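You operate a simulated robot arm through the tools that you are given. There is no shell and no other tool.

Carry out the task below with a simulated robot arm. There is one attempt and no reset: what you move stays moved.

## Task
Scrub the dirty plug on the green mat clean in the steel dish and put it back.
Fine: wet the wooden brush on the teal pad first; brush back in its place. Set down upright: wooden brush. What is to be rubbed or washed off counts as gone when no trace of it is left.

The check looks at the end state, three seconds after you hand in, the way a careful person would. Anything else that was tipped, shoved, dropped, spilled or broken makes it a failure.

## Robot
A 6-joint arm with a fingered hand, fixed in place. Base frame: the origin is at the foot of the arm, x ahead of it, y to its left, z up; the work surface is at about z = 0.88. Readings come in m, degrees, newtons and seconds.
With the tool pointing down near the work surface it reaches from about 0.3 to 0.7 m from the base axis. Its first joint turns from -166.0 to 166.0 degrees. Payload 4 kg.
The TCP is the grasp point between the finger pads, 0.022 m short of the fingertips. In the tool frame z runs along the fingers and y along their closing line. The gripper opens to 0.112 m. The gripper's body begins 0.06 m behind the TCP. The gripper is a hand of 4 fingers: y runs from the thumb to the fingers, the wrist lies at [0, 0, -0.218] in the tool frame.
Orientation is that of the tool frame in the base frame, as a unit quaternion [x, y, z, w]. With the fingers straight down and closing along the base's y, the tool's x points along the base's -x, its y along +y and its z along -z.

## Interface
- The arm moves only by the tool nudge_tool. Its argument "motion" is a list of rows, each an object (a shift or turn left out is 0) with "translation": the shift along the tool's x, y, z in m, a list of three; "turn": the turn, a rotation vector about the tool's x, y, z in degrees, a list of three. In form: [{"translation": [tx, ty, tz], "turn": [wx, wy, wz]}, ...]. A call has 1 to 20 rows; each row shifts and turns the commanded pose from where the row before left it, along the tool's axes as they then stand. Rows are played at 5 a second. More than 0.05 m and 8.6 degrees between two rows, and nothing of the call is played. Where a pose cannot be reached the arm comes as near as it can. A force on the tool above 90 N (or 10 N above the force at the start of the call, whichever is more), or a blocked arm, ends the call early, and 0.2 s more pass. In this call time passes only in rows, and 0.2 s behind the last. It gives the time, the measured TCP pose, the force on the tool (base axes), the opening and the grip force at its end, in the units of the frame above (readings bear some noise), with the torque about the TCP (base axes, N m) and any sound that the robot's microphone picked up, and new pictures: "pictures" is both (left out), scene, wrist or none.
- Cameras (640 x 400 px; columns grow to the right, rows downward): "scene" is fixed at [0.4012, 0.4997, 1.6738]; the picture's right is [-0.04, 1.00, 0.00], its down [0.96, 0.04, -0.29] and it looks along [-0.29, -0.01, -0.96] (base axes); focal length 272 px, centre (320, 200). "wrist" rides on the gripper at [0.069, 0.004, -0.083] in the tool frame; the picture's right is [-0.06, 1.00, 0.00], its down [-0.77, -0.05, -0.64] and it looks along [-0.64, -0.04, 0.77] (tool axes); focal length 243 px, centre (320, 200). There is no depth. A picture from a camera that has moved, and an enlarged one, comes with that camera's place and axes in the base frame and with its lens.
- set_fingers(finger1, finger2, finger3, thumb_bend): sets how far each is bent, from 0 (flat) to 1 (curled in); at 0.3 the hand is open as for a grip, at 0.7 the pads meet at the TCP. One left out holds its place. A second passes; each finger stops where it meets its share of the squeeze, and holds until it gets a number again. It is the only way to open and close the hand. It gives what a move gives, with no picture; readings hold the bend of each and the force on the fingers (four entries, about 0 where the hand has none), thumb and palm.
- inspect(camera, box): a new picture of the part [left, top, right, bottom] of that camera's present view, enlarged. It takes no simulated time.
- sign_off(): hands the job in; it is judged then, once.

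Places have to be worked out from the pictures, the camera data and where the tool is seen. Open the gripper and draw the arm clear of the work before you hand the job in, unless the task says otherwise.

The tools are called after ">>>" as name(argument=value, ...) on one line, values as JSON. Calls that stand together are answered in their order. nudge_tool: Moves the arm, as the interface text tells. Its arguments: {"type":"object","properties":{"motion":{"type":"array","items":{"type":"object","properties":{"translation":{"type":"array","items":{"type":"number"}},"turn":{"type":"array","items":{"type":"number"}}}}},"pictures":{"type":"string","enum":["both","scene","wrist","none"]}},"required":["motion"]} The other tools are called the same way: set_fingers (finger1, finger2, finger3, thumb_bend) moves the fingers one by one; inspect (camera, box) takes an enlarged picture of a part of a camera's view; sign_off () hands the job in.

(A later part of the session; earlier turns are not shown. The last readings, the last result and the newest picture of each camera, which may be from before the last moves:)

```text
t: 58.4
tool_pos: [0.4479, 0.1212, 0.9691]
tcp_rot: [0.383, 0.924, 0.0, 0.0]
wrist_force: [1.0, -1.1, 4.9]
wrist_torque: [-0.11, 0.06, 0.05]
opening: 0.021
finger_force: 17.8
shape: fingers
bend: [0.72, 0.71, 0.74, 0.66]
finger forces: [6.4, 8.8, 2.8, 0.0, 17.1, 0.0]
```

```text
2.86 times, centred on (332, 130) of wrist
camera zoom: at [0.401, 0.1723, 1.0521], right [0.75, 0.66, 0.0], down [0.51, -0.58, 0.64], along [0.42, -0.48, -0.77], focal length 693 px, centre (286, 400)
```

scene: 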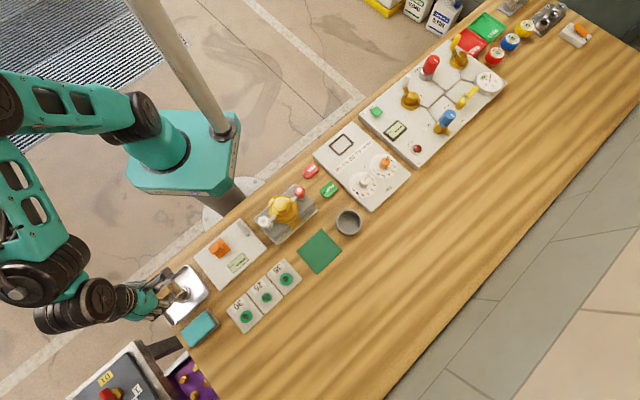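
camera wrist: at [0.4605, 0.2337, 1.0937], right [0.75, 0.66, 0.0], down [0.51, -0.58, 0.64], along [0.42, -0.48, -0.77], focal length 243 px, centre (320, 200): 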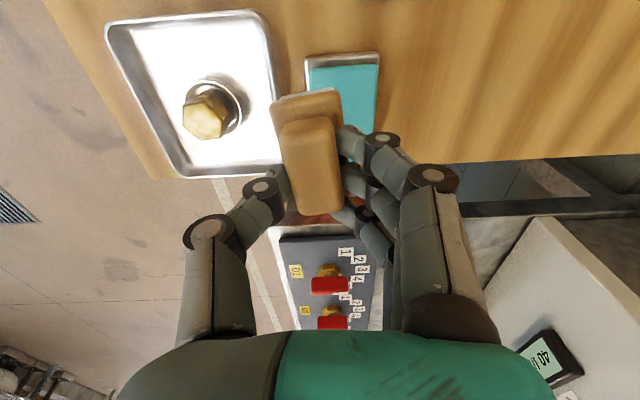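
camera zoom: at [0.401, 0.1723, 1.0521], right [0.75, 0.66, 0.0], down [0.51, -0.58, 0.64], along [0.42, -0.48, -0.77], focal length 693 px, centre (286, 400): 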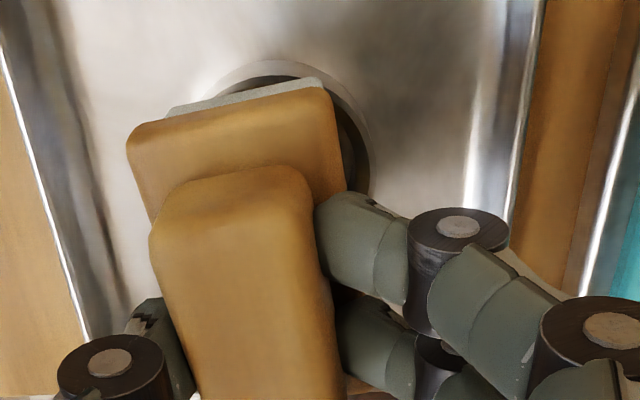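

Grip is firmer now (17 N). The brush sits a few millimetres toward the thumb side of the ring, so I shift +5 mm in tool y and continue strokes there.

>>> nudge_tool(motion=[{"translation": [0, 0.003, 0]}, {"translation": [0.004, 0.002, 0]}, {"translation": [0.004, 0, 0]}, {"translation": [-0.004, 0, 0]}, {"translation": [-0.004, 0, 0]}, {"translation": [-0.004, 0, 0]}, {"translation": [-0.004, 0, 0]}, {"translation": [0.004, 0, 0]}, {"translation": [0.004, 0, 0]}, {"translation": [0.004, 0.002, 0]}, {"translation": [0.004, 0, 0]}, {"translation": [-0.004, 0, 0]}, {"translation": [-0.004, 0, 0]}, {"translation": [-0.004, 0, 0]}, {"translation": [-0.004, 0, 0]}, {"translation": [0.004, 0, 0]}, {"translation": [0.004, 0, 0]}], pictures="none")

>>> nudge_tool(motion=[{"translation": [0, 0, -0.01]}, {"translation": [0, 0, -0.015]}, {"translation": [0, 0.02, -0.015]}, {"translation": [0, 0.03, 0]}, {"translation": [0, 0.03, 0]}], pictures="wrist")

>>> inspect(camera="wrist", box=[150, 60, 270, 150])

>>> inspect(camera="scene", box=[155, 275, 203, 311])

```text
t: 62.0
tool_pos: [0.452, 0.1275, 0.969]
tcp_rot: [0.383, 0.924, 0.001, 0.0]
wrist_force: [1.0, 0.3, 0.2]
wrist_torque: [-0.01, 0.02, -0.02]
opening: 0.0216
finger_force: 17.2
shape: fingers
bend: [0.72, 0.71, 0.74, 0.66]
finger forces: [6.6, 8.8, 2.6, 0.0, 16.7, 0.1]
```

```text
t: 63.2
tool_pos: [0.5094, 0.1824, 1.0088]
tcp_rot: [0.383, 0.924, 0.0, 0.0]
wrist_force: [0.2, 0.7, -0.5]
wrist_torque: [0.03, -0.05, 0.01]
opening: 0.0215
finger_force: 17.1
shape: fingers
bend: [0.72, 0.71, 0.74, 0.66]
finger forces: [6.4, 8.8, 2.4, 0.0, 16.4, 0.0]
camera wrist: at [0.4637, 0.234, 1.0914], right [0.75, 0.66, 0.0], down [0.51, -0.58, 0.64], along [0.42, -0.48, -0.77], focal length 243 px, centre (320, 200)
```

wrist: 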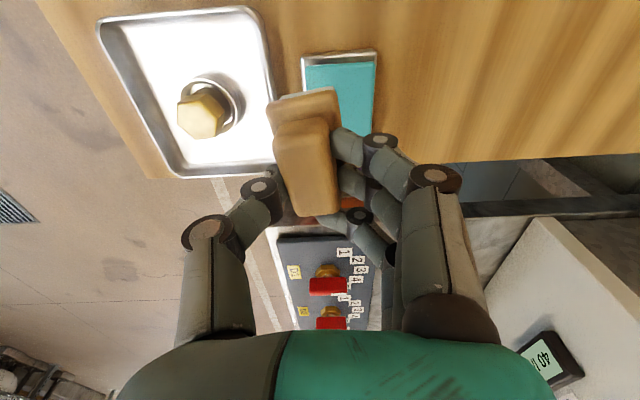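

```text
4.44 times, centred on (210, 105) of wrist
camera zoom: at [0.4637, 0.234, 1.0914], right [0.75, 0.66, 0.0], down [0.51, -0.58, 0.64], along [0.42, -0.48, -0.77], focal length 1078 px, centre (809, 622)
```

zoom: 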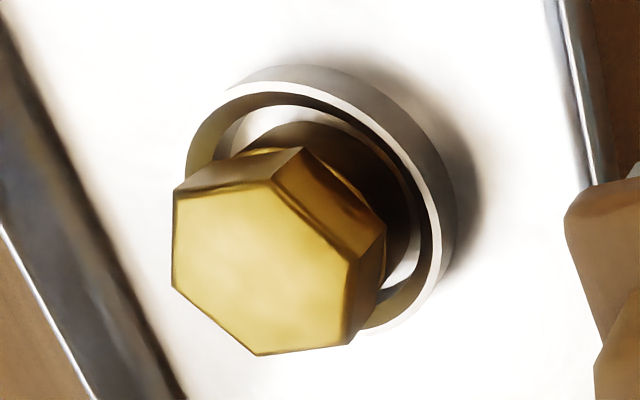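

```text
11.11 times, centred on (179, 293) of scene
camera zoom: at [0.4012, 0.4997, 1.6738], right [-0.04, 1.0, 0.0], down [0.96, 0.04, -0.29], along [-0.29, -0.01, -0.96], focal length 3019 px, centre (1887, -833)
```

zoom: 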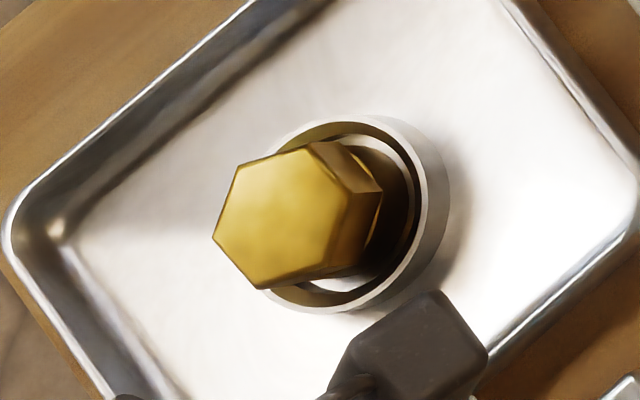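

Nearly clean: only faint mottling remains. I go back for another set of strokes with slightly more pressure.

>>> nudge_tool(motion=[{"translation": [0, -0.03, 0]}, {"translation": [0, -0.03, 0]}, {"translation": [0, -0.024, 0.01]}, {"translation": [0, 0, 0.015]}, {"translation": [0, 0, 0.0125]}, {"translation": [0, 0, 0.0015]}, {"translation": [0, 0, 0.0012]}], pictures="none")

>>> nudge_tool(motion=[{"translation": [0, 0, 0.0004]}, {"translation": [0, 0, 0]}], pictures="none")

```text
t: 64.8
tool_pos: [0.4485, 0.1239, 0.9688]
tcp_rot: [0.382, 0.924, 0.0, 0.0]
wrist_force: [-0.5, -0.3, 2.9]
wrist_torque: [-0.05, 0.02, 0.0]
opening: 0.0214
finger_force: 17.7
shape: fingers
bend: [0.72, 0.71, 0.74, 0.66]
finger forces: [6.4, 8.6, 2.7, 0.1, 16.6, 0.1]
```

```text
t: 65.4
tool_pos: [0.4495, 0.1247, 0.9686]
tcp_rot: [0.383, 0.924, 0.0, -0.001]
wrist_force: [0.6, 0.1, 6.0]
wrist_torque: [-0.01, 0.06, -0.01]
opening: 0.0212
finger_force: 18.0
shape: fingers
bend: [0.72, 0.71, 0.74, 0.66]
finger forces: [6.6, 8.8, 2.7, 0.1, 16.5, 0.0]
```

Contact at ~6 N. I stroke in both directions across the head.

>>> nudge_tool(motion=[{"translation": [0.004, 0, 0]}, {"translation": [0.004, 0, 0]}, {"translation": [-0.004, 0, 0]}, {"translation": [-0.004, 0, 0]}, {"translation": [-0.004, 0, 0]}, {"translation": [-0.004, 0, 0]}, {"translation": [0.004, 0, 0]}, {"translation": [0.004, 0, 0]}, {"translation": [0.004, 0.002, 0]}, {"translation": [0.004, 0.002, 0]}, {"translation": [-0.004, 0, 0]}, {"translation": [-0.004, 0, 0]}, {"translation": [-0.004, 0, 0]}, {"translation": [-0.004, 0, 0]}, {"translation": [0.004, 0, 0]}, {"translation": [0.004, 0, 0]}], pictures="none")

>>> nudge_tool(motion=[{"translation": [0.004, -0.003, 0]}, {"translation": [0.004, -0.003, 0]}, {"translation": [-0.004, 0, 0]}, {"translation": [-0.004, 0, 0]}, {"translation": [-0.004, 0, 0]}, {"translation": [-0.004, 0, 0]}, {"translation": [0.004, 0, 0]}, {"translation": [0.004, 0, 0]}, {"translation": [0.004, 0, 0]}, {"translation": [0.004, 0, 0]}, {"translation": [-0.004, 0, 0]}, {"translation": [-0.004, 0, 0]}, {"translation": [-0.004, 0, 0]}, {"translation": [-0.004, 0, 0]}, {"translation": [0.004, 0, 0]}, {"translation": [0.004, 0, 0]}], pictures="none")

>>> nudge_tool(motion=[{"translation": [0, 0, -0.01]}, {"translation": [0, 0.002, -0.015]}, {"translation": [0, 0.02, -0.015]}, {"translation": [0, 0.03, 0]}, {"translation": [0, 0.03, 0]}], pictures="wrist")

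>>> inspect(camera="wrist", box=[165, 75, 245, 145])

>>> inspect(camera="scene", box=[160, 278, 196, 308])

```text
t: 68.8
tool_pos: [0.4537, 0.1272, 0.9705]
tcp_rot: [0.383, 0.924, 0.0, 0.0]
wrist_force: [0.8, -0.9, 1.3]
wrist_torque: [-0.01, 0.0, 0.05]
opening: 0.0212
finger_force: 17.3
shape: fingers
bend: [0.72, 0.71, 0.74, 0.67]
finger forces: [6.4, 8.9, 2.8, 0.0, 16.5, 0.0]
```

```text
t: 72.2
tool_pos: [0.4475, 0.1227, 0.9693]
tcp_rot: [0.384, 0.924, -0.001, 0.001]
wrist_force: [0.8, -0.6, 2.3]
wrist_torque: [-0.07, 0.01, 0.02]
opening: 0.021
finger_force: 16.9
shape: fingers
bend: [0.72, 0.71, 0.74, 0.67]
finger forces: [6.3, 8.8, 2.5, 0.1, 16.5, 0.1]
```

```text
t: 73.4
tool_pos: [0.5058, 0.1806, 1.0065]
tcp_rot: [0.383, 0.924, 0.0, 0.0]
wrist_force: [0.3, -0.2, -0.7]
wrist_torque: [0.03, -0.02, -0.01]
opening: 0.0214
finger_force: 16.4
shape: fingers
bend: [0.72, 0.71, 0.74, 0.67]
finger forces: [6.2, 8.7, 2.3, 0.1, 15.6, 0.1]
camera wrist: at [0.4591, 0.2315, 1.0903], right [0.75, 0.66, 0.0], down [0.51, -0.58, 0.64], along [0.42, -0.48, -0.77], focal length 243 px, centre (320, 200)
```

wrist: 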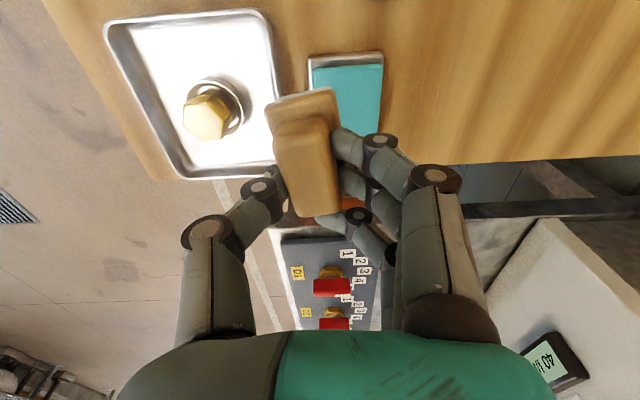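

```text
5.71 times, centred on (205, 110) of wrist
camera zoom: at [0.4591, 0.2315, 1.0903], right [0.75, 0.66, 0.0], down [0.51, -0.58, 0.64], along [0.42, -0.48, -0.77], focal length 1386 px, centre (977, 714)
```

zoom: 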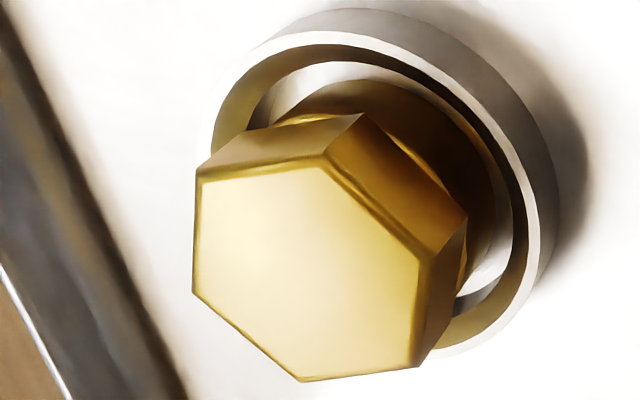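

```text
13.33 times, centred on (178, 293) of scene
camera zoom: at [0.4012, 0.4997, 1.6738], right [-0.04, 1.0, 0.0], down [0.96, 0.04, -0.29], along [-0.29, -0.01, -0.96], focal length 3623 px, centre (2213, -1040)
```

zoom: 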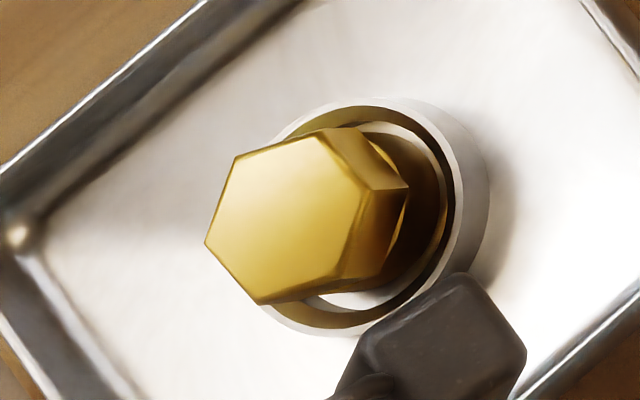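

The top face now looks uniformly clean from both cameras. For certainty that no trace is left, I do one more full set of strokes.

>>> nudge_tool(motion=[{"translation": [0, -0.03, 0]}, {"translation": [0, -0.03, 0]}, {"translation": [0, -0.022, 0.01]}, {"translation": [0, 0, 0.015]}, {"translation": [0, 0, 0.0125]}, {"translation": [0, 0, 0.0015]}, {"translation": [0, 0, 0.0012]}], pictures="none")

>>> nudge_tool(motion=[{"translation": [0, 0, 0.0003]}, {"translation": [0, 0, 0]}], pictures="none")

```text
t: 75.0
tool_pos: [0.4471, 0.1216, 0.9696]
tcp_rot: [0.383, 0.924, 0.001, 0.001]
wrist_force: [0.4, 0.7, -0.2]
wrist_torque: [-0.01, 0.0, 0.01]
opening: 0.0213
finger_force: 15.8
shape: fingers
bend: [0.72, 0.71, 0.74, 0.67]
finger forces: [6.1, 8.6, 2.3, 0.0, 15.6, 0.1]
```

```text
t: 75.6
tool_pos: [0.4476, 0.123, 0.9692]
tcp_rot: [0.383, 0.924, 0.0, 0.001]
wrist_force: [0.1, -0.4, 2.6]
wrist_torque: [0.0, 0.01, 0.04]
opening: 0.0213
finger_force: 16.8
shape: fingers
bend: [0.72, 0.71, 0.74, 0.67]
finger forces: [6.3, 8.6, 2.4, 0.0, 15.7, 0.1]
```

Contact is ~3 N; I add 0.3 mm and repeat the stroke pattern.

>>> nudge_tool(motion=[{"translation": [0, 0, 0.0003]}, {"translation": [0.004, 0, 0]}, {"translation": [0.004, 0, 0]}, {"translation": [-0.004, 0, 0]}, {"translation": [-0.004, 0, 0]}, {"translation": [-0.004, 0, 0]}, {"translation": [-0.004, 0, 0]}, {"translation": [0.004, 0, 0]}, {"translation": [0.004, 0, 0]}, {"translation": [0.004, 0.002, 0]}, {"translation": [0.004, 0.002, 0]}, {"translation": [-0.004, 0, 0]}, {"translation": [-0.004, 0, 0]}, {"translation": [-0.004, 0, 0]}, {"translation": [-0.004, 0, 0]}, {"translation": [0.004, 0, 0]}, {"translation": [0.004, 0, 0]}], pictures="none")

>>> nudge_tool(motion=[{"translation": [0.004, 0.001, 0]}, {"translation": [0.004, 0.001, 0]}, {"translation": [-0.004, 0, 0]}, {"translation": [-0.004, 0, 0]}, {"translation": [-0.004, 0, 0]}, {"translation": [-0.004, 0, 0]}, {"translation": [0.004, 0, 0]}, {"translation": [0.004, 0, 0]}], pictures="none")

>>> nudge_tool(motion=[{"translation": [0, 0, -0.01]}, {"translation": [0, 0, -0.015]}, {"translation": [0, 0.02, -0.015]}, {"translation": [0, 0.03, 0]}, {"translation": [0, 0.03, 0]}], pictures="wrist")

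>>> inspect(camera="wrist", box=[165, 75, 245, 145])

>>> inspect(camera="scene", box=[160, 278, 196, 308])

>>> inspect(camera="wrist", box=[220, 60, 444, 200])

```text
t: 79.2
tool_pos: [0.4499, 0.124, 0.967]
tcp_rot: [0.383, 0.924, 0.0, 0.001]
wrist_force: [2.0, -2.0, 6.5]
wrist_torque: [-0.08, 0.06, 0.03]
opening: 0.021
finger_force: 18.9
shape: fingers
bend: [0.72, 0.71, 0.74, 0.67]
finger forces: [6.6, 9.3, 2.9, 0.1, 17.7, 0.0]
```

```text
t: 81.0
tool_pos: [0.4532, 0.1269, 0.9676]
tcp_rot: [0.383, 0.924, 0.0, 0.002]
wrist_force: [2.0, -3.3, 12.3]
wrist_torque: [-0.18, 0.06, 0.06]
opening: 0.021
finger_force: 20.3
shape: fingers
bend: [0.72, 0.71, 0.74, 0.67]
finger forces: [6.6, 9.3, 3.2, 0.1, 21.5, 0.0]
```

```text
t: 82.2
tool_pos: [0.5058, 0.1849, 1.0087]
tcp_rot: [0.382, 0.924, 0.0, 0.001]
wrist_force: [-0.6, 0.1, -0.2]
wrist_torque: [0.02, -0.01, 0.02]
opening: 0.0214
finger_force: 15.9
shape: fingers
bend: [0.72, 0.71, 0.74, 0.67]
finger forces: [6.0, 8.5, 2.4, 0.1, 15.2, 0.0]
camera wrist: at [0.4609, 0.2356, 1.0905], right [0.75, 0.66, 0.0], down [0.51, -0.58, 0.64], along [0.42, -0.48, -0.77], focal length 243 px, centre (320, 200)
```

wrist: 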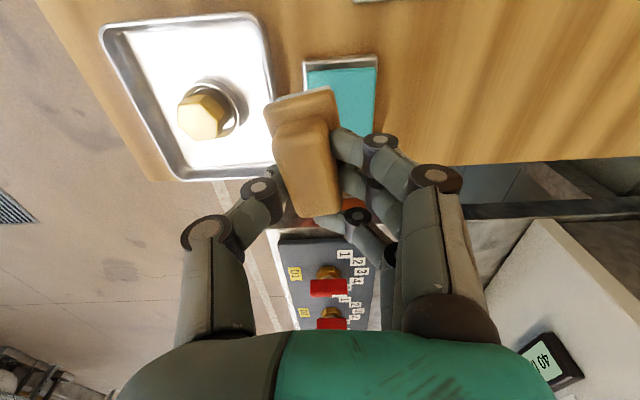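

```text
5.71 times, centred on (205, 110) of wrist
camera zoom: at [0.4609, 0.2356, 1.0905], right [0.75, 0.66, 0.0], down [0.51, -0.58, 0.64], along [0.42, -0.48, -0.77], focal length 1386 px, centre (977, 714)
```

zoom: 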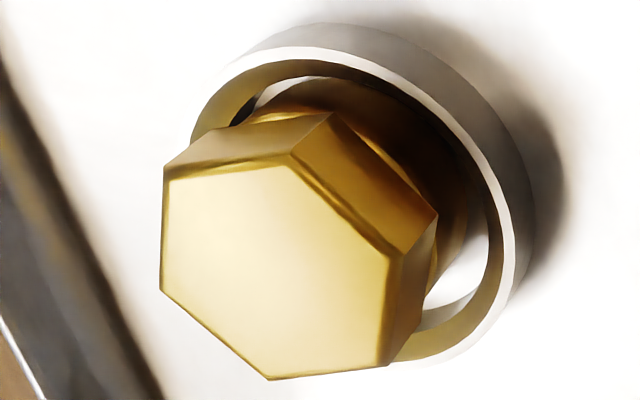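

```text
13.33 times, centred on (178, 293) of scene
camera zoom: at [0.4012, 0.4997, 1.6738], right [-0.04, 1.0, 0.0], down [0.96, 0.04, -0.29], along [-0.29, -0.01, -0.96], focal length 3623 px, centre (2213, -1040)
```

zoom: 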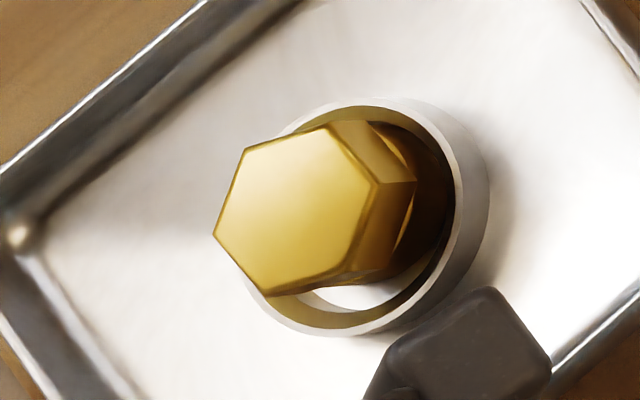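

```text
2.86 times, centred on (332, 130) of wrist
camera zoom: at [0.4609, 0.2356, 1.0905], right [0.75, 0.66, 0.0], down [0.51, -0.58, 0.64], along [0.42, -0.48, -0.77], focal length 693 px, centre (286, 400)
```

zoom: 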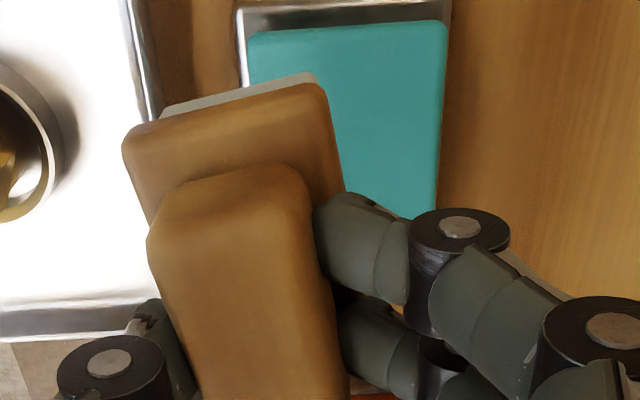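

The plug is clean. The brush has yawed ~7° in the hand, so I carry it back over its spot and turn the hand +7° to compensate, then check before lowering.

>>> nudge_tool(motion=[{"translation": [-0.0024, 0.0216, 0]}, {"translation": [-0.0024, 0.0216, 0]}, {"translation": [-0.0024, 0.0216, 0]}, {"translation": [-0.0025, 0.0216, 0]}, {"translation": [-0.0025, 0.0215, 0]}, {"turn": [0, 0, 3.5]}, {"turn": [0, 0, 3.5]}], pictures="both")

>>> inspect(camera="wrist", box=[220, 60, 444, 200])

>>> inspect(camera="scene", box=[180, 320, 260, 380])

```text
t: 83.8
tool_pos: [0.593, 0.2521, 1.0083]
tcp_rot: [0.439, 0.898, 0.0, 0.0]
wrist_force: [0.1, 0.2, -0.7]
wrist_torque: [0.0, -0.01, 0.04]
opening: 0.0212
finger_force: 15.5
shape: fingers
bend: [0.72, 0.71, 0.74, 0.67]
finger forces: [6.0, 8.4, 2.2, 0.1, 15.0, 0.0]
camera wrist: at [0.5535, 0.3089, 1.0907], right [0.83, 0.56, 0.0], down [0.43, -0.63, 0.64], along [0.36, -0.53, -0.77], focal length 243 px, centre (320, 200)
```

scene: 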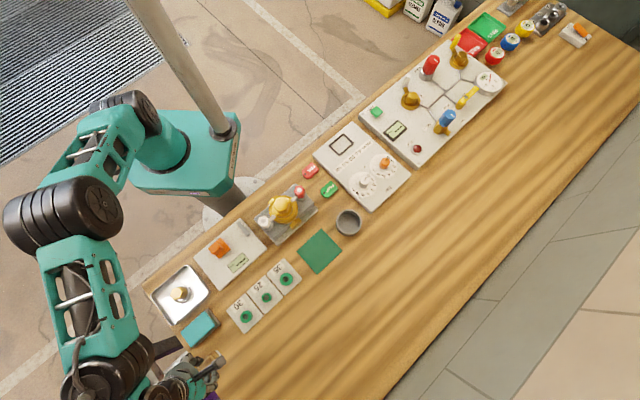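
wrist: 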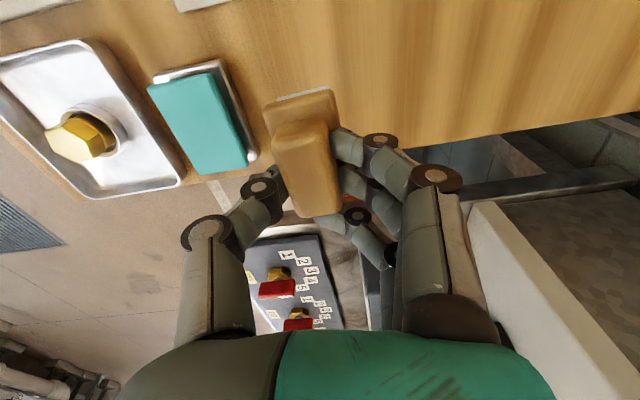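

```text
2.86 times, centred on (332, 130) of wrist
camera zoom: at [0.5535, 0.3089, 1.0907], right [0.83, 0.56, 0.0], down [0.43, -0.63, 0.64], along [0.36, -0.53, -0.77], focal length 693 px, centre (286, 400)
```

zoom: 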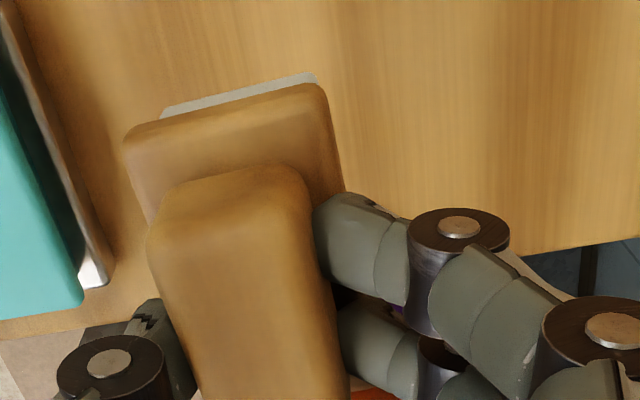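

```text
6.67 times, centred on (220, 350) of scene
camera zoom: at [0.4012, 0.4997, 1.6738], right [-0.04, 1.0, 0.0], down [0.96, 0.04, -0.29], along [-0.29, -0.01, -0.96], focal length 1812 px, centre (987, -800)
```

zoom: 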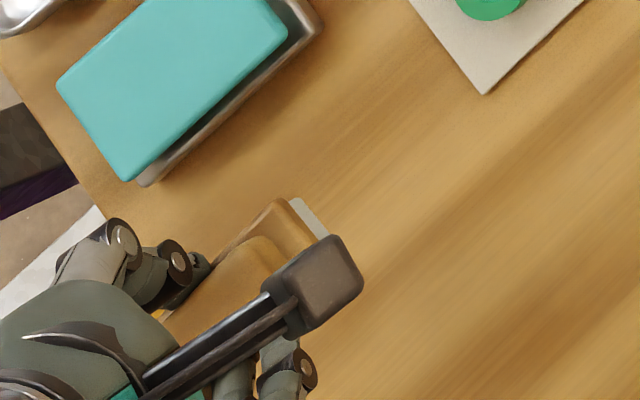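

The brush's orientation now matches its original to within a couple of degrees; I turn back 2° and lower it close to the bench.

>>> nudge_tool(motion=[{"turn": [0, 0, -2]}, {"translation": [0, 0, 0.02]}, {"translation": [0, 0, 0.02]}, {"translation": [0, 0, 0.015]}, {"translation": [0, 0, 0.009]}], pictures="wrist")

>>> nudge_tool(motion=[{"translation": [0, 0, 0.002]}, {"translation": [0, 0, 0.002]}], pictures="none")

>>> inspect(camera="wrist", box=[220, 60, 444, 200])

```text
t: 85.0
tool_pos: [0.591, 0.2497, 0.9446]
tcp_rot: [0.422, 0.906, 0.0, 0.0]
wrist_force: [-0.2, 0.5, -1.0]
wrist_torque: [0.0, -0.01, -0.01]
opening: 0.0211
finger_force: 16.3
shape: fingers
bend: [0.72, 0.71, 0.74, 0.67]
finger forces: [5.9, 8.4, 2.1, 0.1, 15.0, 0.1]
camera wrist: at [0.5508, 0.3051, 1.027], right [0.81, 0.59, 0.0], down [0.45, -0.62, 0.64], along [0.38, -0.52, -0.77], focal length 243 px, centre (320, 200)
```

wrist: 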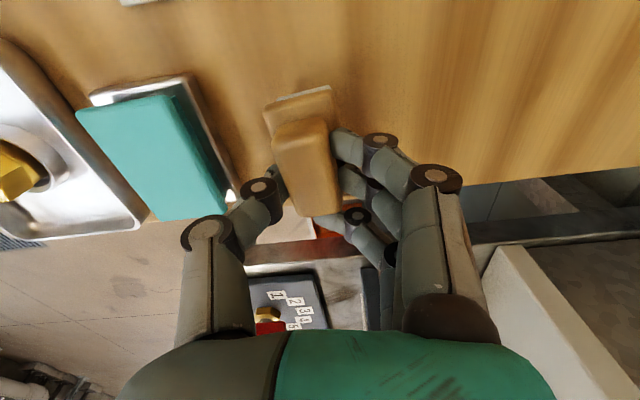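

```text
t: 85.6
tool_pos: [0.5929, 0.252, 0.9405]
tcp_rot: [0.423, 0.906, 0.0, 0.0]
wrist_force: [1.2, -0.1, -0.6]
wrist_torque: [-0.01, -0.03, 0.0]
opening: 0.0209
finger_force: 16.3
shape: fingers
bend: [0.72, 0.71, 0.74, 0.67]
finger forces: [6.0, 8.4, 2.1, 0.0, 15.0, 0.0]
```

```text
2.86 times, centred on (332, 130) of wrist
camera zoom: at [0.551, 0.3059, 1.0227], right [0.81, 0.59, 0.0], down [0.45, -0.62, 0.64], along [0.38, -0.52, -0.77], focal length 693 px, centre (286, 400)
```

zoom: 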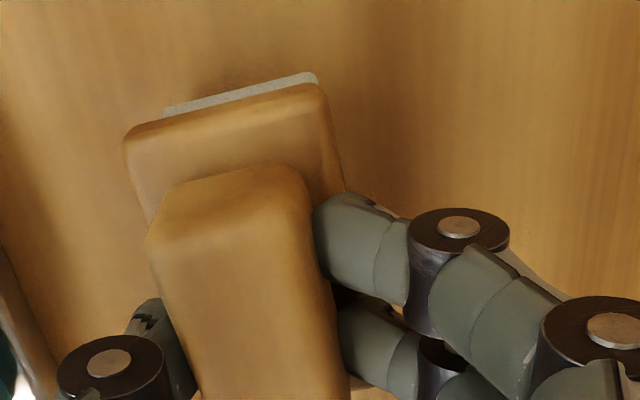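

Still free at z≈0.939; I go down in 1 mm steps until the bristles touch the bench.

>>> nudge_tool(motion=[{"translation": [0, 0, 0.001]}, {"translation": [0, 0, 0.001]}], pictures="none")

>>> nudge_tool(motion=[{"translation": [0, 0, 0.001]}], pictures="none")

>>> nudge_tool(motion=[{"translation": [0, 0, 0.0007]}], pictures="none")

```text
t: 86.2
tool_pos: [0.593, 0.252, 0.9373]
tcp_rot: [0.423, 0.906, 0.0, 0.0]
wrist_force: [-0.4, 0.3, -0.6]
wrist_torque: [-0.01, 0.01, 0.0]
opening: 0.0211
finger_force: 15.6
shape: fingers
bend: [0.72, 0.71, 0.74, 0.67]
finger forces: [6.0, 8.4, 2.2, 0.0, 14.9, 0.0]
```

```text
t: 86.6
tool_pos: [0.592, 0.2506, 0.936]
tcp_rot: [0.422, 0.907, 0.0, 0.0]
wrist_force: [-0.5, 0.0, -1.3]
wrist_torque: [0.03, -0.03, 0.0]
opening: 0.0212
finger_force: 16.0
shape: fingers
bend: [0.72, 0.71, 0.74, 0.67]
finger forces: [6.1, 8.3, 2.2, 0.1, 15.0, 0.0]
```

```text
t: 87.0
tool_pos: [0.5924, 0.2517, 0.9357]
tcp_rot: [0.422, 0.906, 0.0, 0.0]
wrist_force: [0.4, 0.2, -0.6]
wrist_torque: [0.0, 0.0, 0.01]
opening: 0.0211
finger_force: 16.2
shape: fingers
bend: [0.72, 0.71, 0.74, 0.67]
finger forces: [6.0, 8.3, 2.2, 0.0, 15.1, 0.0]
```

Not touching yet at z≈0.9357; I keep stepping down.

>>> nudge_tool(motion=[{"translation": [0, 0, 0.0008]}], pictures="none")

>>> nudge_tool(motion=[{"translation": [0, 0, 0.0008]}], pictures="none")

>>> nudge_tool(motion=[{"translation": [0, 0, 0.0006]}], pictures="none")

```text
t: 87.4
tool_pos: [0.5933, 0.2517, 0.935]
tcp_rot: [0.423, 0.906, 0.0, 0.0]
wrist_force: [0.7, 0.4, -0.2]
wrist_torque: [0.03, -0.02, -0.04]
opening: 0.0211
finger_force: 15.4
shape: fingers
bend: [0.72, 0.71, 0.74, 0.67]
finger forces: [6.0, 8.4, 2.1, 0.0, 15.0, 0.0]
```

```text
t: 87.8
tool_pos: [0.5937, 0.2511, 0.9361]
tcp_rot: [0.422, 0.906, 0.0, 0.0]
wrist_force: [-0.7, -0.4, -1.2]
wrist_torque: [0.02, -0.02, -0.02]
opening: 0.021
finger_force: 16.7
shape: fingers
bend: [0.72, 0.71, 0.74, 0.67]
finger forces: [6.0, 8.3, 2.2, 0.0, 15.0, 0.1]
```

```text
t: 88.2
tool_pos: [0.5944, 0.2507, 0.9349]
tcp_rot: [0.423, 0.906, 0.0, 0.0]
wrist_force: [0.7, 0.2, -1.0]
wrist_torque: [-0.01, -0.01, -0.02]
opening: 0.0208
finger_force: 15.9
shape: fingers
bend: [0.72, 0.71, 0.74, 0.67]
finger forces: [6.1, 8.5, 2.2, 0.0, 15.1, 0.0]
```

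Still no contact at commanded z≈0.9335; I look at the gap under the bristles.

>>> inspect(camera="scene", box=[190, 325, 250, 370])

>>> inspect(camera="wrist", box=[250, 70, 360, 140])

```text
8.89 times, centred on (220, 348) of scene
camera zoom: at [0.4012, 0.4997, 1.6738], right [-0.04, 1.0, 0.0], down [0.96, 0.04, -0.29], along [-0.29, -0.01, -0.96], focal length 2416 px, centre (1209, -1111)
```

zoom: 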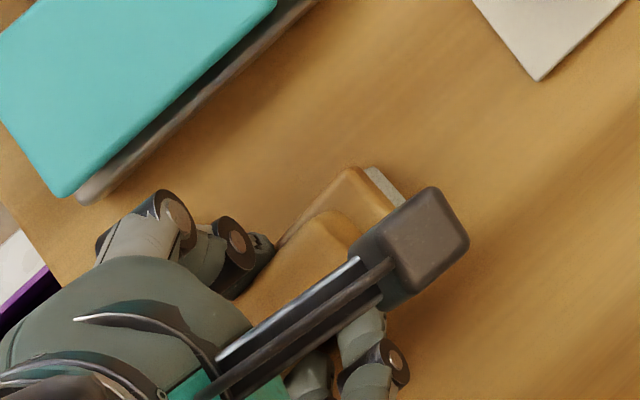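

```text
5.71 times, centred on (305, 105) of wrist
camera zoom: at [0.5534, 0.3064, 1.0171], right [0.81, 0.59, 0.0], down [0.45, -0.62, 0.64], along [0.38, -0.52, -0.77], focal length 1386 px, centre (406, 743)
```

zoom: 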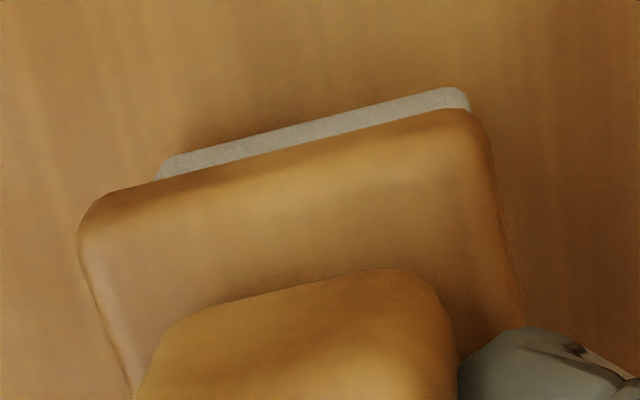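

Compared with the first scene picture the brush is ~4–5 mm too far in x. I shift it back by that and keep lowering in small steps.

>>> nudge_tool(motion=[{"translation": [0.0029, -0.0034, 0]}, {"translation": [0, 0, 0.001]}], pictures="none")

>>> nudge_tool(motion=[{"translation": [0, 0, 0.001]}], pictures="none")

>>> nudge_tool(motion=[{"translation": [0, 0, 0.001]}], pictures="none")

```text
t: 88.8
tool_pos: [0.5891, 0.2506, 0.932]
tcp_rot: [0.423, 0.906, 0.0, -0.001]
wrist_force: [0.3, -0.6, -0.2]
wrist_torque: [0.03, -0.02, 0.0]
opening: 0.0208
finger_force: 16.3
shape: fingers
bend: [0.72, 0.71, 0.74, 0.67]
finger forces: [6.0, 8.5, 2.3, 0.1, 15.1, 0.0]
```

```text
t: 89.2
tool_pos: [0.5893, 0.2522, 0.9326]
tcp_rot: [0.423, 0.906, 0.0, 0.001]
wrist_force: [1.2, 0.6, 0.6]
wrist_torque: [0.03, 0.02, -0.02]
opening: 0.021
finger_force: 16.4
shape: fingers
bend: [0.72, 0.71, 0.74, 0.67]
finger forces: [6.2, 8.5, 2.6, 0.0, 15.2, 0.0]
```

```text
t: 89.6
tool_pos: [0.5897, 0.2512, 0.9324]
tcp_rot: [0.423, 0.906, 0.0, 0.001]
wrist_force: [0.9, 1.4, 5.5]
wrist_torque: [-0.02, 0.1, 0.01]
opening: 0.0207
finger_force: 16.8
shape: fingers
bend: [0.72, 0.71, 0.74, 0.67]
finger forces: [7.0, 9.0, 2.5, 0.0, 15.4, 0.1]
```

Bristles are on the bench (~6 N). I open the hand gently so the brush settles flat.

>>> set_fingers(finger1=0.62, finger2=0.62, finger3=0.62, thumb_bend=0.62)

>>> inspect(camera="wrist", box=[220, 60, 444, 200])

```text
t: 90.6
tool_pos: [0.5895, 0.2521, 0.9335]
tcp_rot: [0.422, 0.906, 0.001, 0.001]
wrist_force: [0.1, 0.7, 24.0]
wrist_torque: [0.05, -0.23, 0.03]
opening: 0.027
finger_force: 12.2
shape: fingers
bend: [0.62, 0.68, 0.66, 0.62]
finger forces: [0.0, 15.1, 6.5, 0.0, 3.5, 0.1]
```

```text
2.86 times, centred on (332, 130) of wrist
camera zoom: at [0.5481, 0.3059, 1.0153], right [0.81, 0.59, 0.0], down [0.45, -0.62, 0.64], along [0.38, -0.52, -0.77], focal length 693 px, centre (286, 400)
```

zoom: 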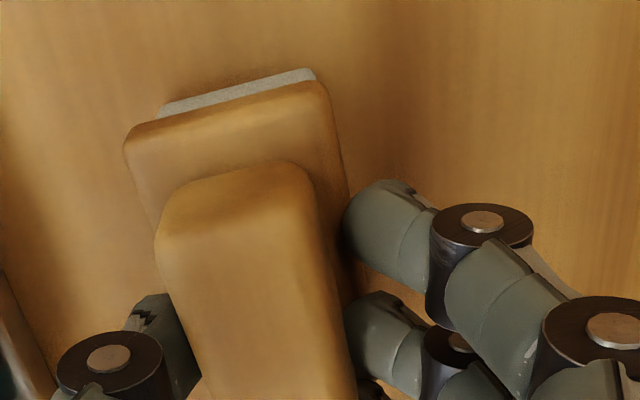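

As the fingers uncurl their tips press down on the plate (24 N). I raise the hand a few millimetres to relieve this.

>>> nudge_tool(motion=[{"translation": [0, 0, -0.0015]}, {"translation": [0, 0, -0.0015]}], pictures="none")

>>> inspect(camera="wrist", box=[220, 60, 444, 200])

```text
t: 91.2
tool_pos: [0.5874, 0.251, 0.9331]
tcp_rot: [0.423, 0.906, -0.001, -0.001]
wrist_force: [1.6, -2.7, 11.3]
wrist_torque: [-0.01, -0.19, 0.0]
opening: 0.0265
finger_force: 5.9
shape: fingers
bend: [0.62, 0.66, 0.65, 0.62]
finger forces: [0.0, 8.7, 3.0, 0.0, 1.6, 0.0]
```

```text
2.86 times, centred on (332, 130) of wrist
camera zoom: at [0.5475, 0.3061, 1.0159], right [0.81, 0.59, 0.0], down [0.45, -0.62, 0.64], along [0.38, -0.52, -0.77], focal length 693 px, centre (286, 400)
```

zoom: 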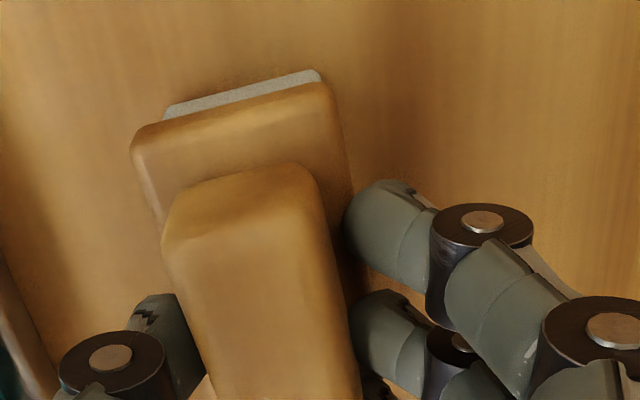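

The load is falling as I rise (11 N). I lift 4 mm more.

>>> nudge_tool(motion=[{"translation": [0, 0, -0.002]}, {"translation": [0, 0, -0.002]}], pictures="none")

>>> inspect(camera="wrist", box=[220, 60, 444, 200])

```text
t: 91.8
tool_pos: [0.5889, 0.2512, 0.937]
tcp_rot: [0.423, 0.906, -0.001, 0.0]
wrist_force: [-0.4, 0.2, -1.4]
wrist_torque: [0.0, 0.01, 0.02]
opening: 0.0262
finger_force: 0.3
shape: fingers
bend: [0.62, 0.61, 0.62, 0.62]
finger forces: [0.0, 0.4, 0.0, 0.1, 0.4, 0.0]
```

```text
2.86 times, centred on (332, 130) of wrist
camera zoom: at [0.5478, 0.3061, 1.0197], right [0.81, 0.59, 0.0], down [0.46, -0.62, 0.64], along [0.38, -0.52, -0.77], focal length 693 px, centre (286, 400)
```

zoom: 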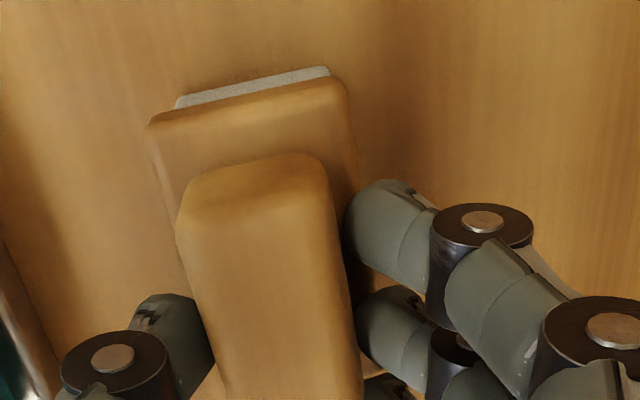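

The hand is free and the brush stands flat. I raise 4 mm, open further, then rise clear.

>>> nudge_tool(motion=[{"translation": [0, 0, -0.002]}, {"translation": [0, 0, -0.002]}], pictures="none")

>>> set_fingers(finger1=0.56, finger2=0.56, finger3=0.56, thumb_bend=0.57)

>>> nudge_tool(motion=[{"translation": [0, 0, -0.005]}, {"translation": [0, 0, -0.01]}, {"translation": [0, 0, -0.02]}, {"translation": [0, 0, -0.03]}, {"translation": [0.02, 0, -0.03]}], pictures="both")

>>> inspect(camera="scene", box=[196, 330, 244, 374])

>>> inspect(camera="wrist", box=[240, 50, 400, 150])

```text
t: 92.4
tool_pos: [0.5893, 0.2521, 0.9405]
tcp_rot: [0.423, 0.906, 0.0, 0.0]
wrist_force: [0.4, 0.3, -1.1]
wrist_torque: [0.02, 0.03, -0.01]
opening: 0.0264
finger_force: 1.0
shape: fingers
bend: [0.62, 0.61, 0.62, 0.62]
finger forces: [0.0, 0.3, 0.0, 0.1, 0.4, 0.1]
```

```text
t: 93.4
tool_pos: [0.5899, 0.251, 0.9406]
tcp_rot: [0.423, 0.906, -0.001, -0.001]
wrist_force: [-0.5, -0.4, 0.0]
wrist_torque: [0.0, -0.01, -0.01]
opening: 0.0401
finger_force: 0.0
shape: fingers
bend: [0.56, 0.56, 0.56, 0.56]
finger forces: [0.0, 0.0, 0.0, 0.1, 0.0, 0.0]
```

```text
t: 94.6
tool_pos: [0.5763, 0.2672, 1.037]
tcp_rot: [0.423, 0.906, 0.0, -0.001]
wrist_force: [0.3, -0.8, -0.1]
wrist_torque: [0.03, 0.0, 0.0]
opening: 0.0409
finger_force: 0.2
shape: fingers
bend: [0.56, 0.56, 0.56, 0.56]
finger forces: [0.0, 0.1, 0.0, 0.1, 0.1, 0.0]
camera wrist: at [0.5347, 0.3218, 1.1198], right [0.81, 0.59, 0.0], down [0.45, -0.62, 0.64], along [0.38, -0.52, -0.77], focal length 243 px, centre (320, 200)
```

scene: 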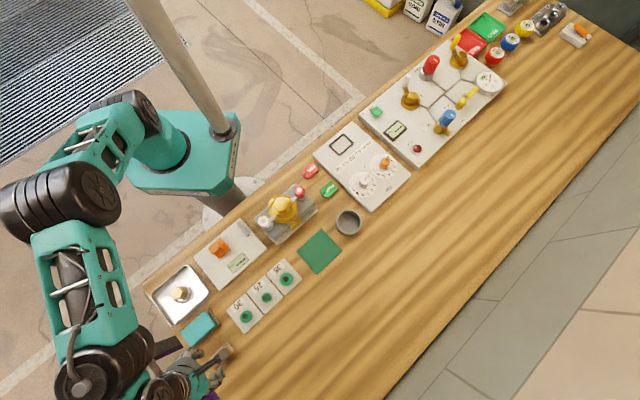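
wrist: 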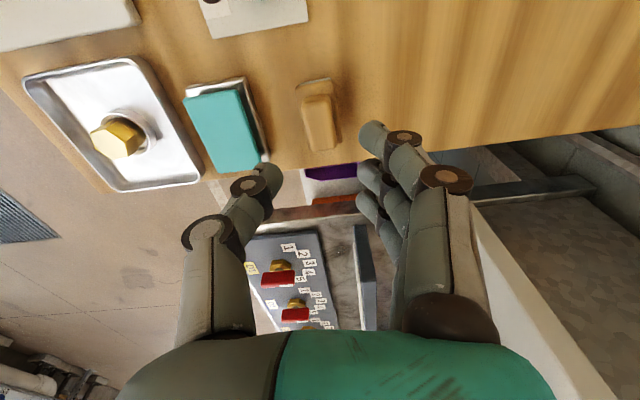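

```text
9.09 times, centred on (220, 352) of scene
camera zoom: at [0.4012, 0.4997, 1.6738], right [-0.04, 1.0, 0.0], down [0.96, 0.04, -0.29], along [-0.29, -0.01, -0.96], focal length 2470 px, centre (1229, -1182)
```

zoom: 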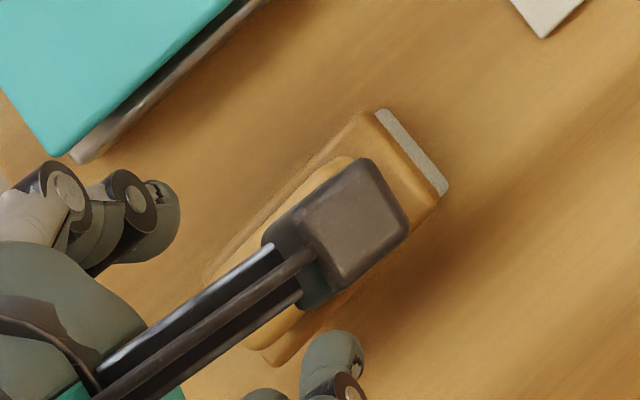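

```text
4.00 times, centred on (320, 100) of wrist
camera zoom: at [0.5347, 0.3218, 1.1198], right [0.81, 0.59, 0.0], down [0.45, -0.62, 0.64], along [0.38, -0.52, -0.77], focal length 970 px, centre (320, 600)
```

zoom: 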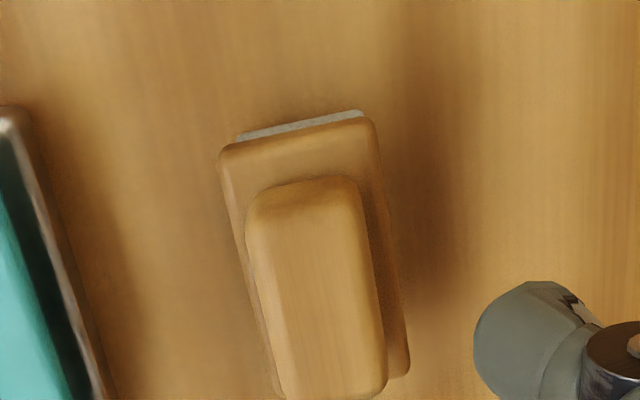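

The brush is back upright within ~3 mm of its original spot. Now I fetch the clean plug: move over the dish and turn the hand back to the earlier 17° yaw.

>>> nudge_tool(motion=[{"translation": [-0.0056, -0.0389, 0]}, {"translation": [-0.0056, -0.0389, 0]}, {"translation": [-0.0056, -0.0389, 0]}, {"translation": [-0.0055, -0.0389, 0]}, {"translation": [-0.0055, -0.0389, 0]}, {"turn": [0, 0, -8.25]}, {"turn": [0, 0, -8.25]}, {"turn": [0, 0, -8.25]}, {"turn": [0, 0, -8.25]}], pictures="both")

>>> inspect(camera="wrist", box=[260, 60, 388, 140])

>>> inspect(camera="scene", box=[196, 330, 244, 374])

```text
t: 96.6
tool_pos: [0.4449, 0.1202, 1.037]
tcp_rot: [0.147, 0.989, 0.0, 0.0]
wrist_force: [-0.2, 0.1, 0.5]
wrist_torque: [-0.02, 0.06, -0.03]
opening: 0.0403
finger_force: 0.1
shape: fingers
bend: [0.56, 0.56, 0.56, 0.56]
finger forces: [0.0, 0.0, 0.0, 0.1, 0.0, 0.0]
camera wrist: at [0.3797, 0.1428, 1.1202], right [0.35, 0.94, 0.0], down [0.72, -0.27, 0.64], along [0.6, -0.23, -0.77], focal length 243 px, centre (320, 200)
```

scene: 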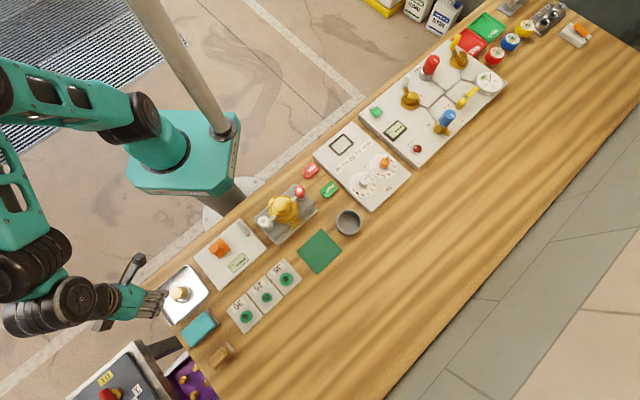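
wrist: 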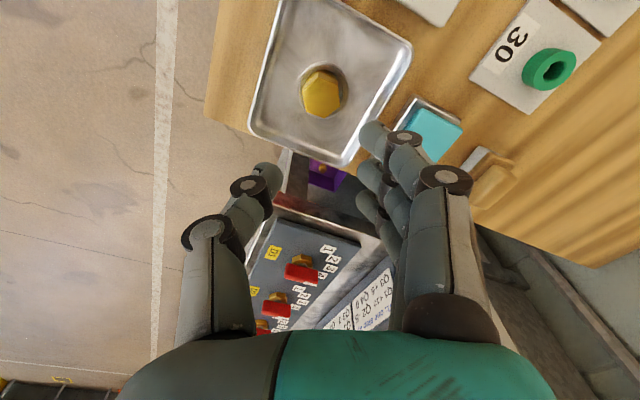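

```text
5.00 times, centred on (324, 100) of wrist
camera zoom: at [0.3797, 0.1428, 1.1202], right [0.35, 0.94, 0.0], down [0.72, -0.27, 0.64], along [0.6, -0.23, -0.77], focal length 1213 px, centre (300, 700)
```

zoom: 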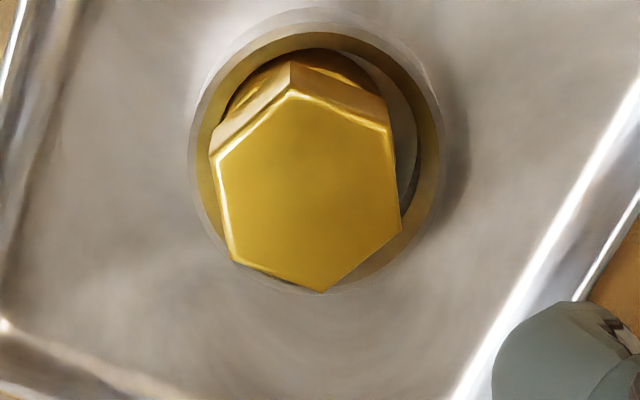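

```text
9.09 times, centred on (220, 352) of scene
camera zoom: at [0.4012, 0.4997, 1.6738], right [-0.04, 1.0, 0.0], down [0.96, 0.04, -0.29], along [-0.29, -0.01, -0.96], focal length 2470 px, centre (1229, -1182)
```

zoom: 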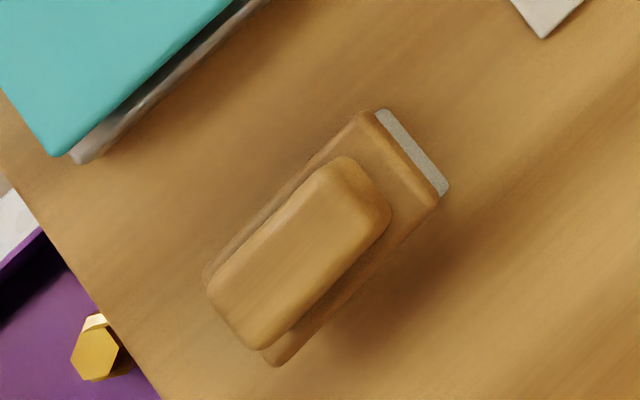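

The brush stands nearly exactly as at first, and the plug's top is spotless gold. I centre over the plug (about 4 mm in tool x), widen the pinch slightly, and descend partway.

>>> set_fingers(finger1=0.5, finger2=0.53, finger3=0.5, thumb_bend=0.53)

>>> nudge_tool(motion=[{"translation": [0.004, 0.0016, 0.02]}, {"translation": [0, 0, 0.03]}, {"translation": [0, 0, 0.03]}], pictures="wrist")

>>> inspect(camera="wrist", box=[220, 80, 444, 220])

```text
t: 97.6
tool_pos: [0.4441, 0.1191, 1.0366]
tcp_rot: [0.147, 0.989, 0.0, 0.0]
wrist_force: [0.7, -0.7, -0.2]
wrist_torque: [0.03, -0.03, 0.01]
opening: 0.0526
finger_force: 0.1
shape: fingers
bend: [0.5, 0.53, 0.5, 0.53]
finger forces: [0.0, 0.1, 0.0, 0.1, 0.0, 0.1]
```

```text
t: 98.4
tool_pos: [0.4418, 0.125, 0.9578]
tcp_rot: [0.148, 0.989, 0.0, 0.0]
wrist_force: [0.8, -0.3, -0.9]
wrist_torque: [0.0, -0.02, 0.02]
opening: 0.0528
finger_force: 0.1
shape: fingers
bend: [0.5, 0.53, 0.5, 0.53]
finger forces: [0.0, 0.1, 0.0, 0.0, 0.0, 0.0]
camera wrist: at [0.3763, 0.1477, 1.0402], right [0.35, 0.94, 0.0], down [0.72, -0.27, 0.64], along [0.6, -0.23, -0.77], focal length 243 px, centre (320, 200)
```

wrist: 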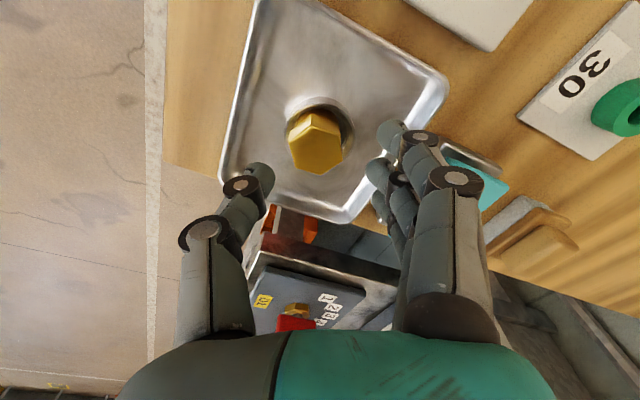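

```text
2.86 times, centred on (332, 150) of wrist
camera zoom: at [0.3763, 0.1477, 1.0402], right [0.35, 0.94, 0.0], down [0.72, -0.27, 0.64], along [0.6, -0.23, -0.77], focal length 693 px, centre (286, 343)
```

zoom: 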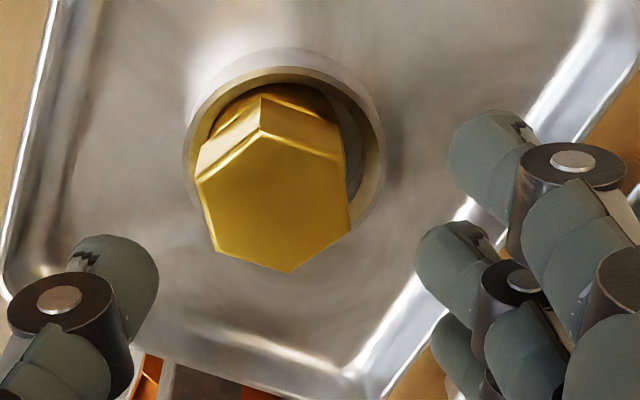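

Plug is centred in x and ~2 mm toward the thumb. I correct that and descend to z≈0.927, keeping the fingertips above the ring's rim.

>>> nudge_tool(motion=[{"translation": [0, -0.002, 0.01]}, {"translation": [0, 0, 0.01]}, {"translation": [0, 0, 0.009]}], pictures="wrist")

>>> inspect(camera="wrist", box=[220, 80, 444, 220])

```text
t: 99.2
tool_pos: [0.441, 0.1209, 0.9302]
tcp_rot: [0.147, 0.989, 0.0, 0.0]
wrist_force: [-0.6, 0.6, -0.3]
wrist_torque: [0.01, 0.01, -0.04]
opening: 0.0526
finger_force: 0.1
shape: fingers
bend: [0.5, 0.53, 0.5, 0.53]
finger forces: [0.0, 0.1, 0.0, 0.0, 0.1, 0.1]
camera wrist: at [0.377, 0.1441, 1.0116], right [0.35, 0.94, 0.0], down [0.72, -0.27, 0.64], along [0.6, -0.23, -0.77], focal length 243 px, centre (320, 200)
```

wrist: 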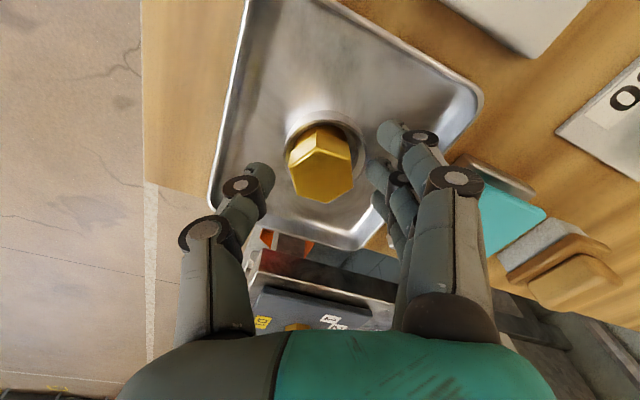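

```text
2.86 times, centred on (332, 150) of wrist
camera zoom: at [0.377, 0.1441, 1.0116], right [0.35, 0.94, 0.0], down [0.72, -0.27, 0.64], along [0.6, -0.23, -0.77], focal length 693 px, centre (286, 343)
```

zoom: 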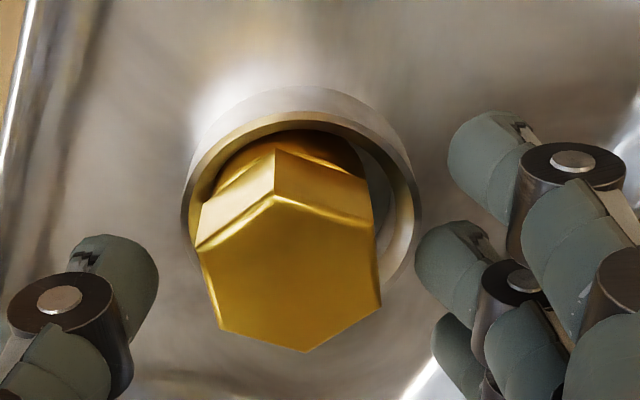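

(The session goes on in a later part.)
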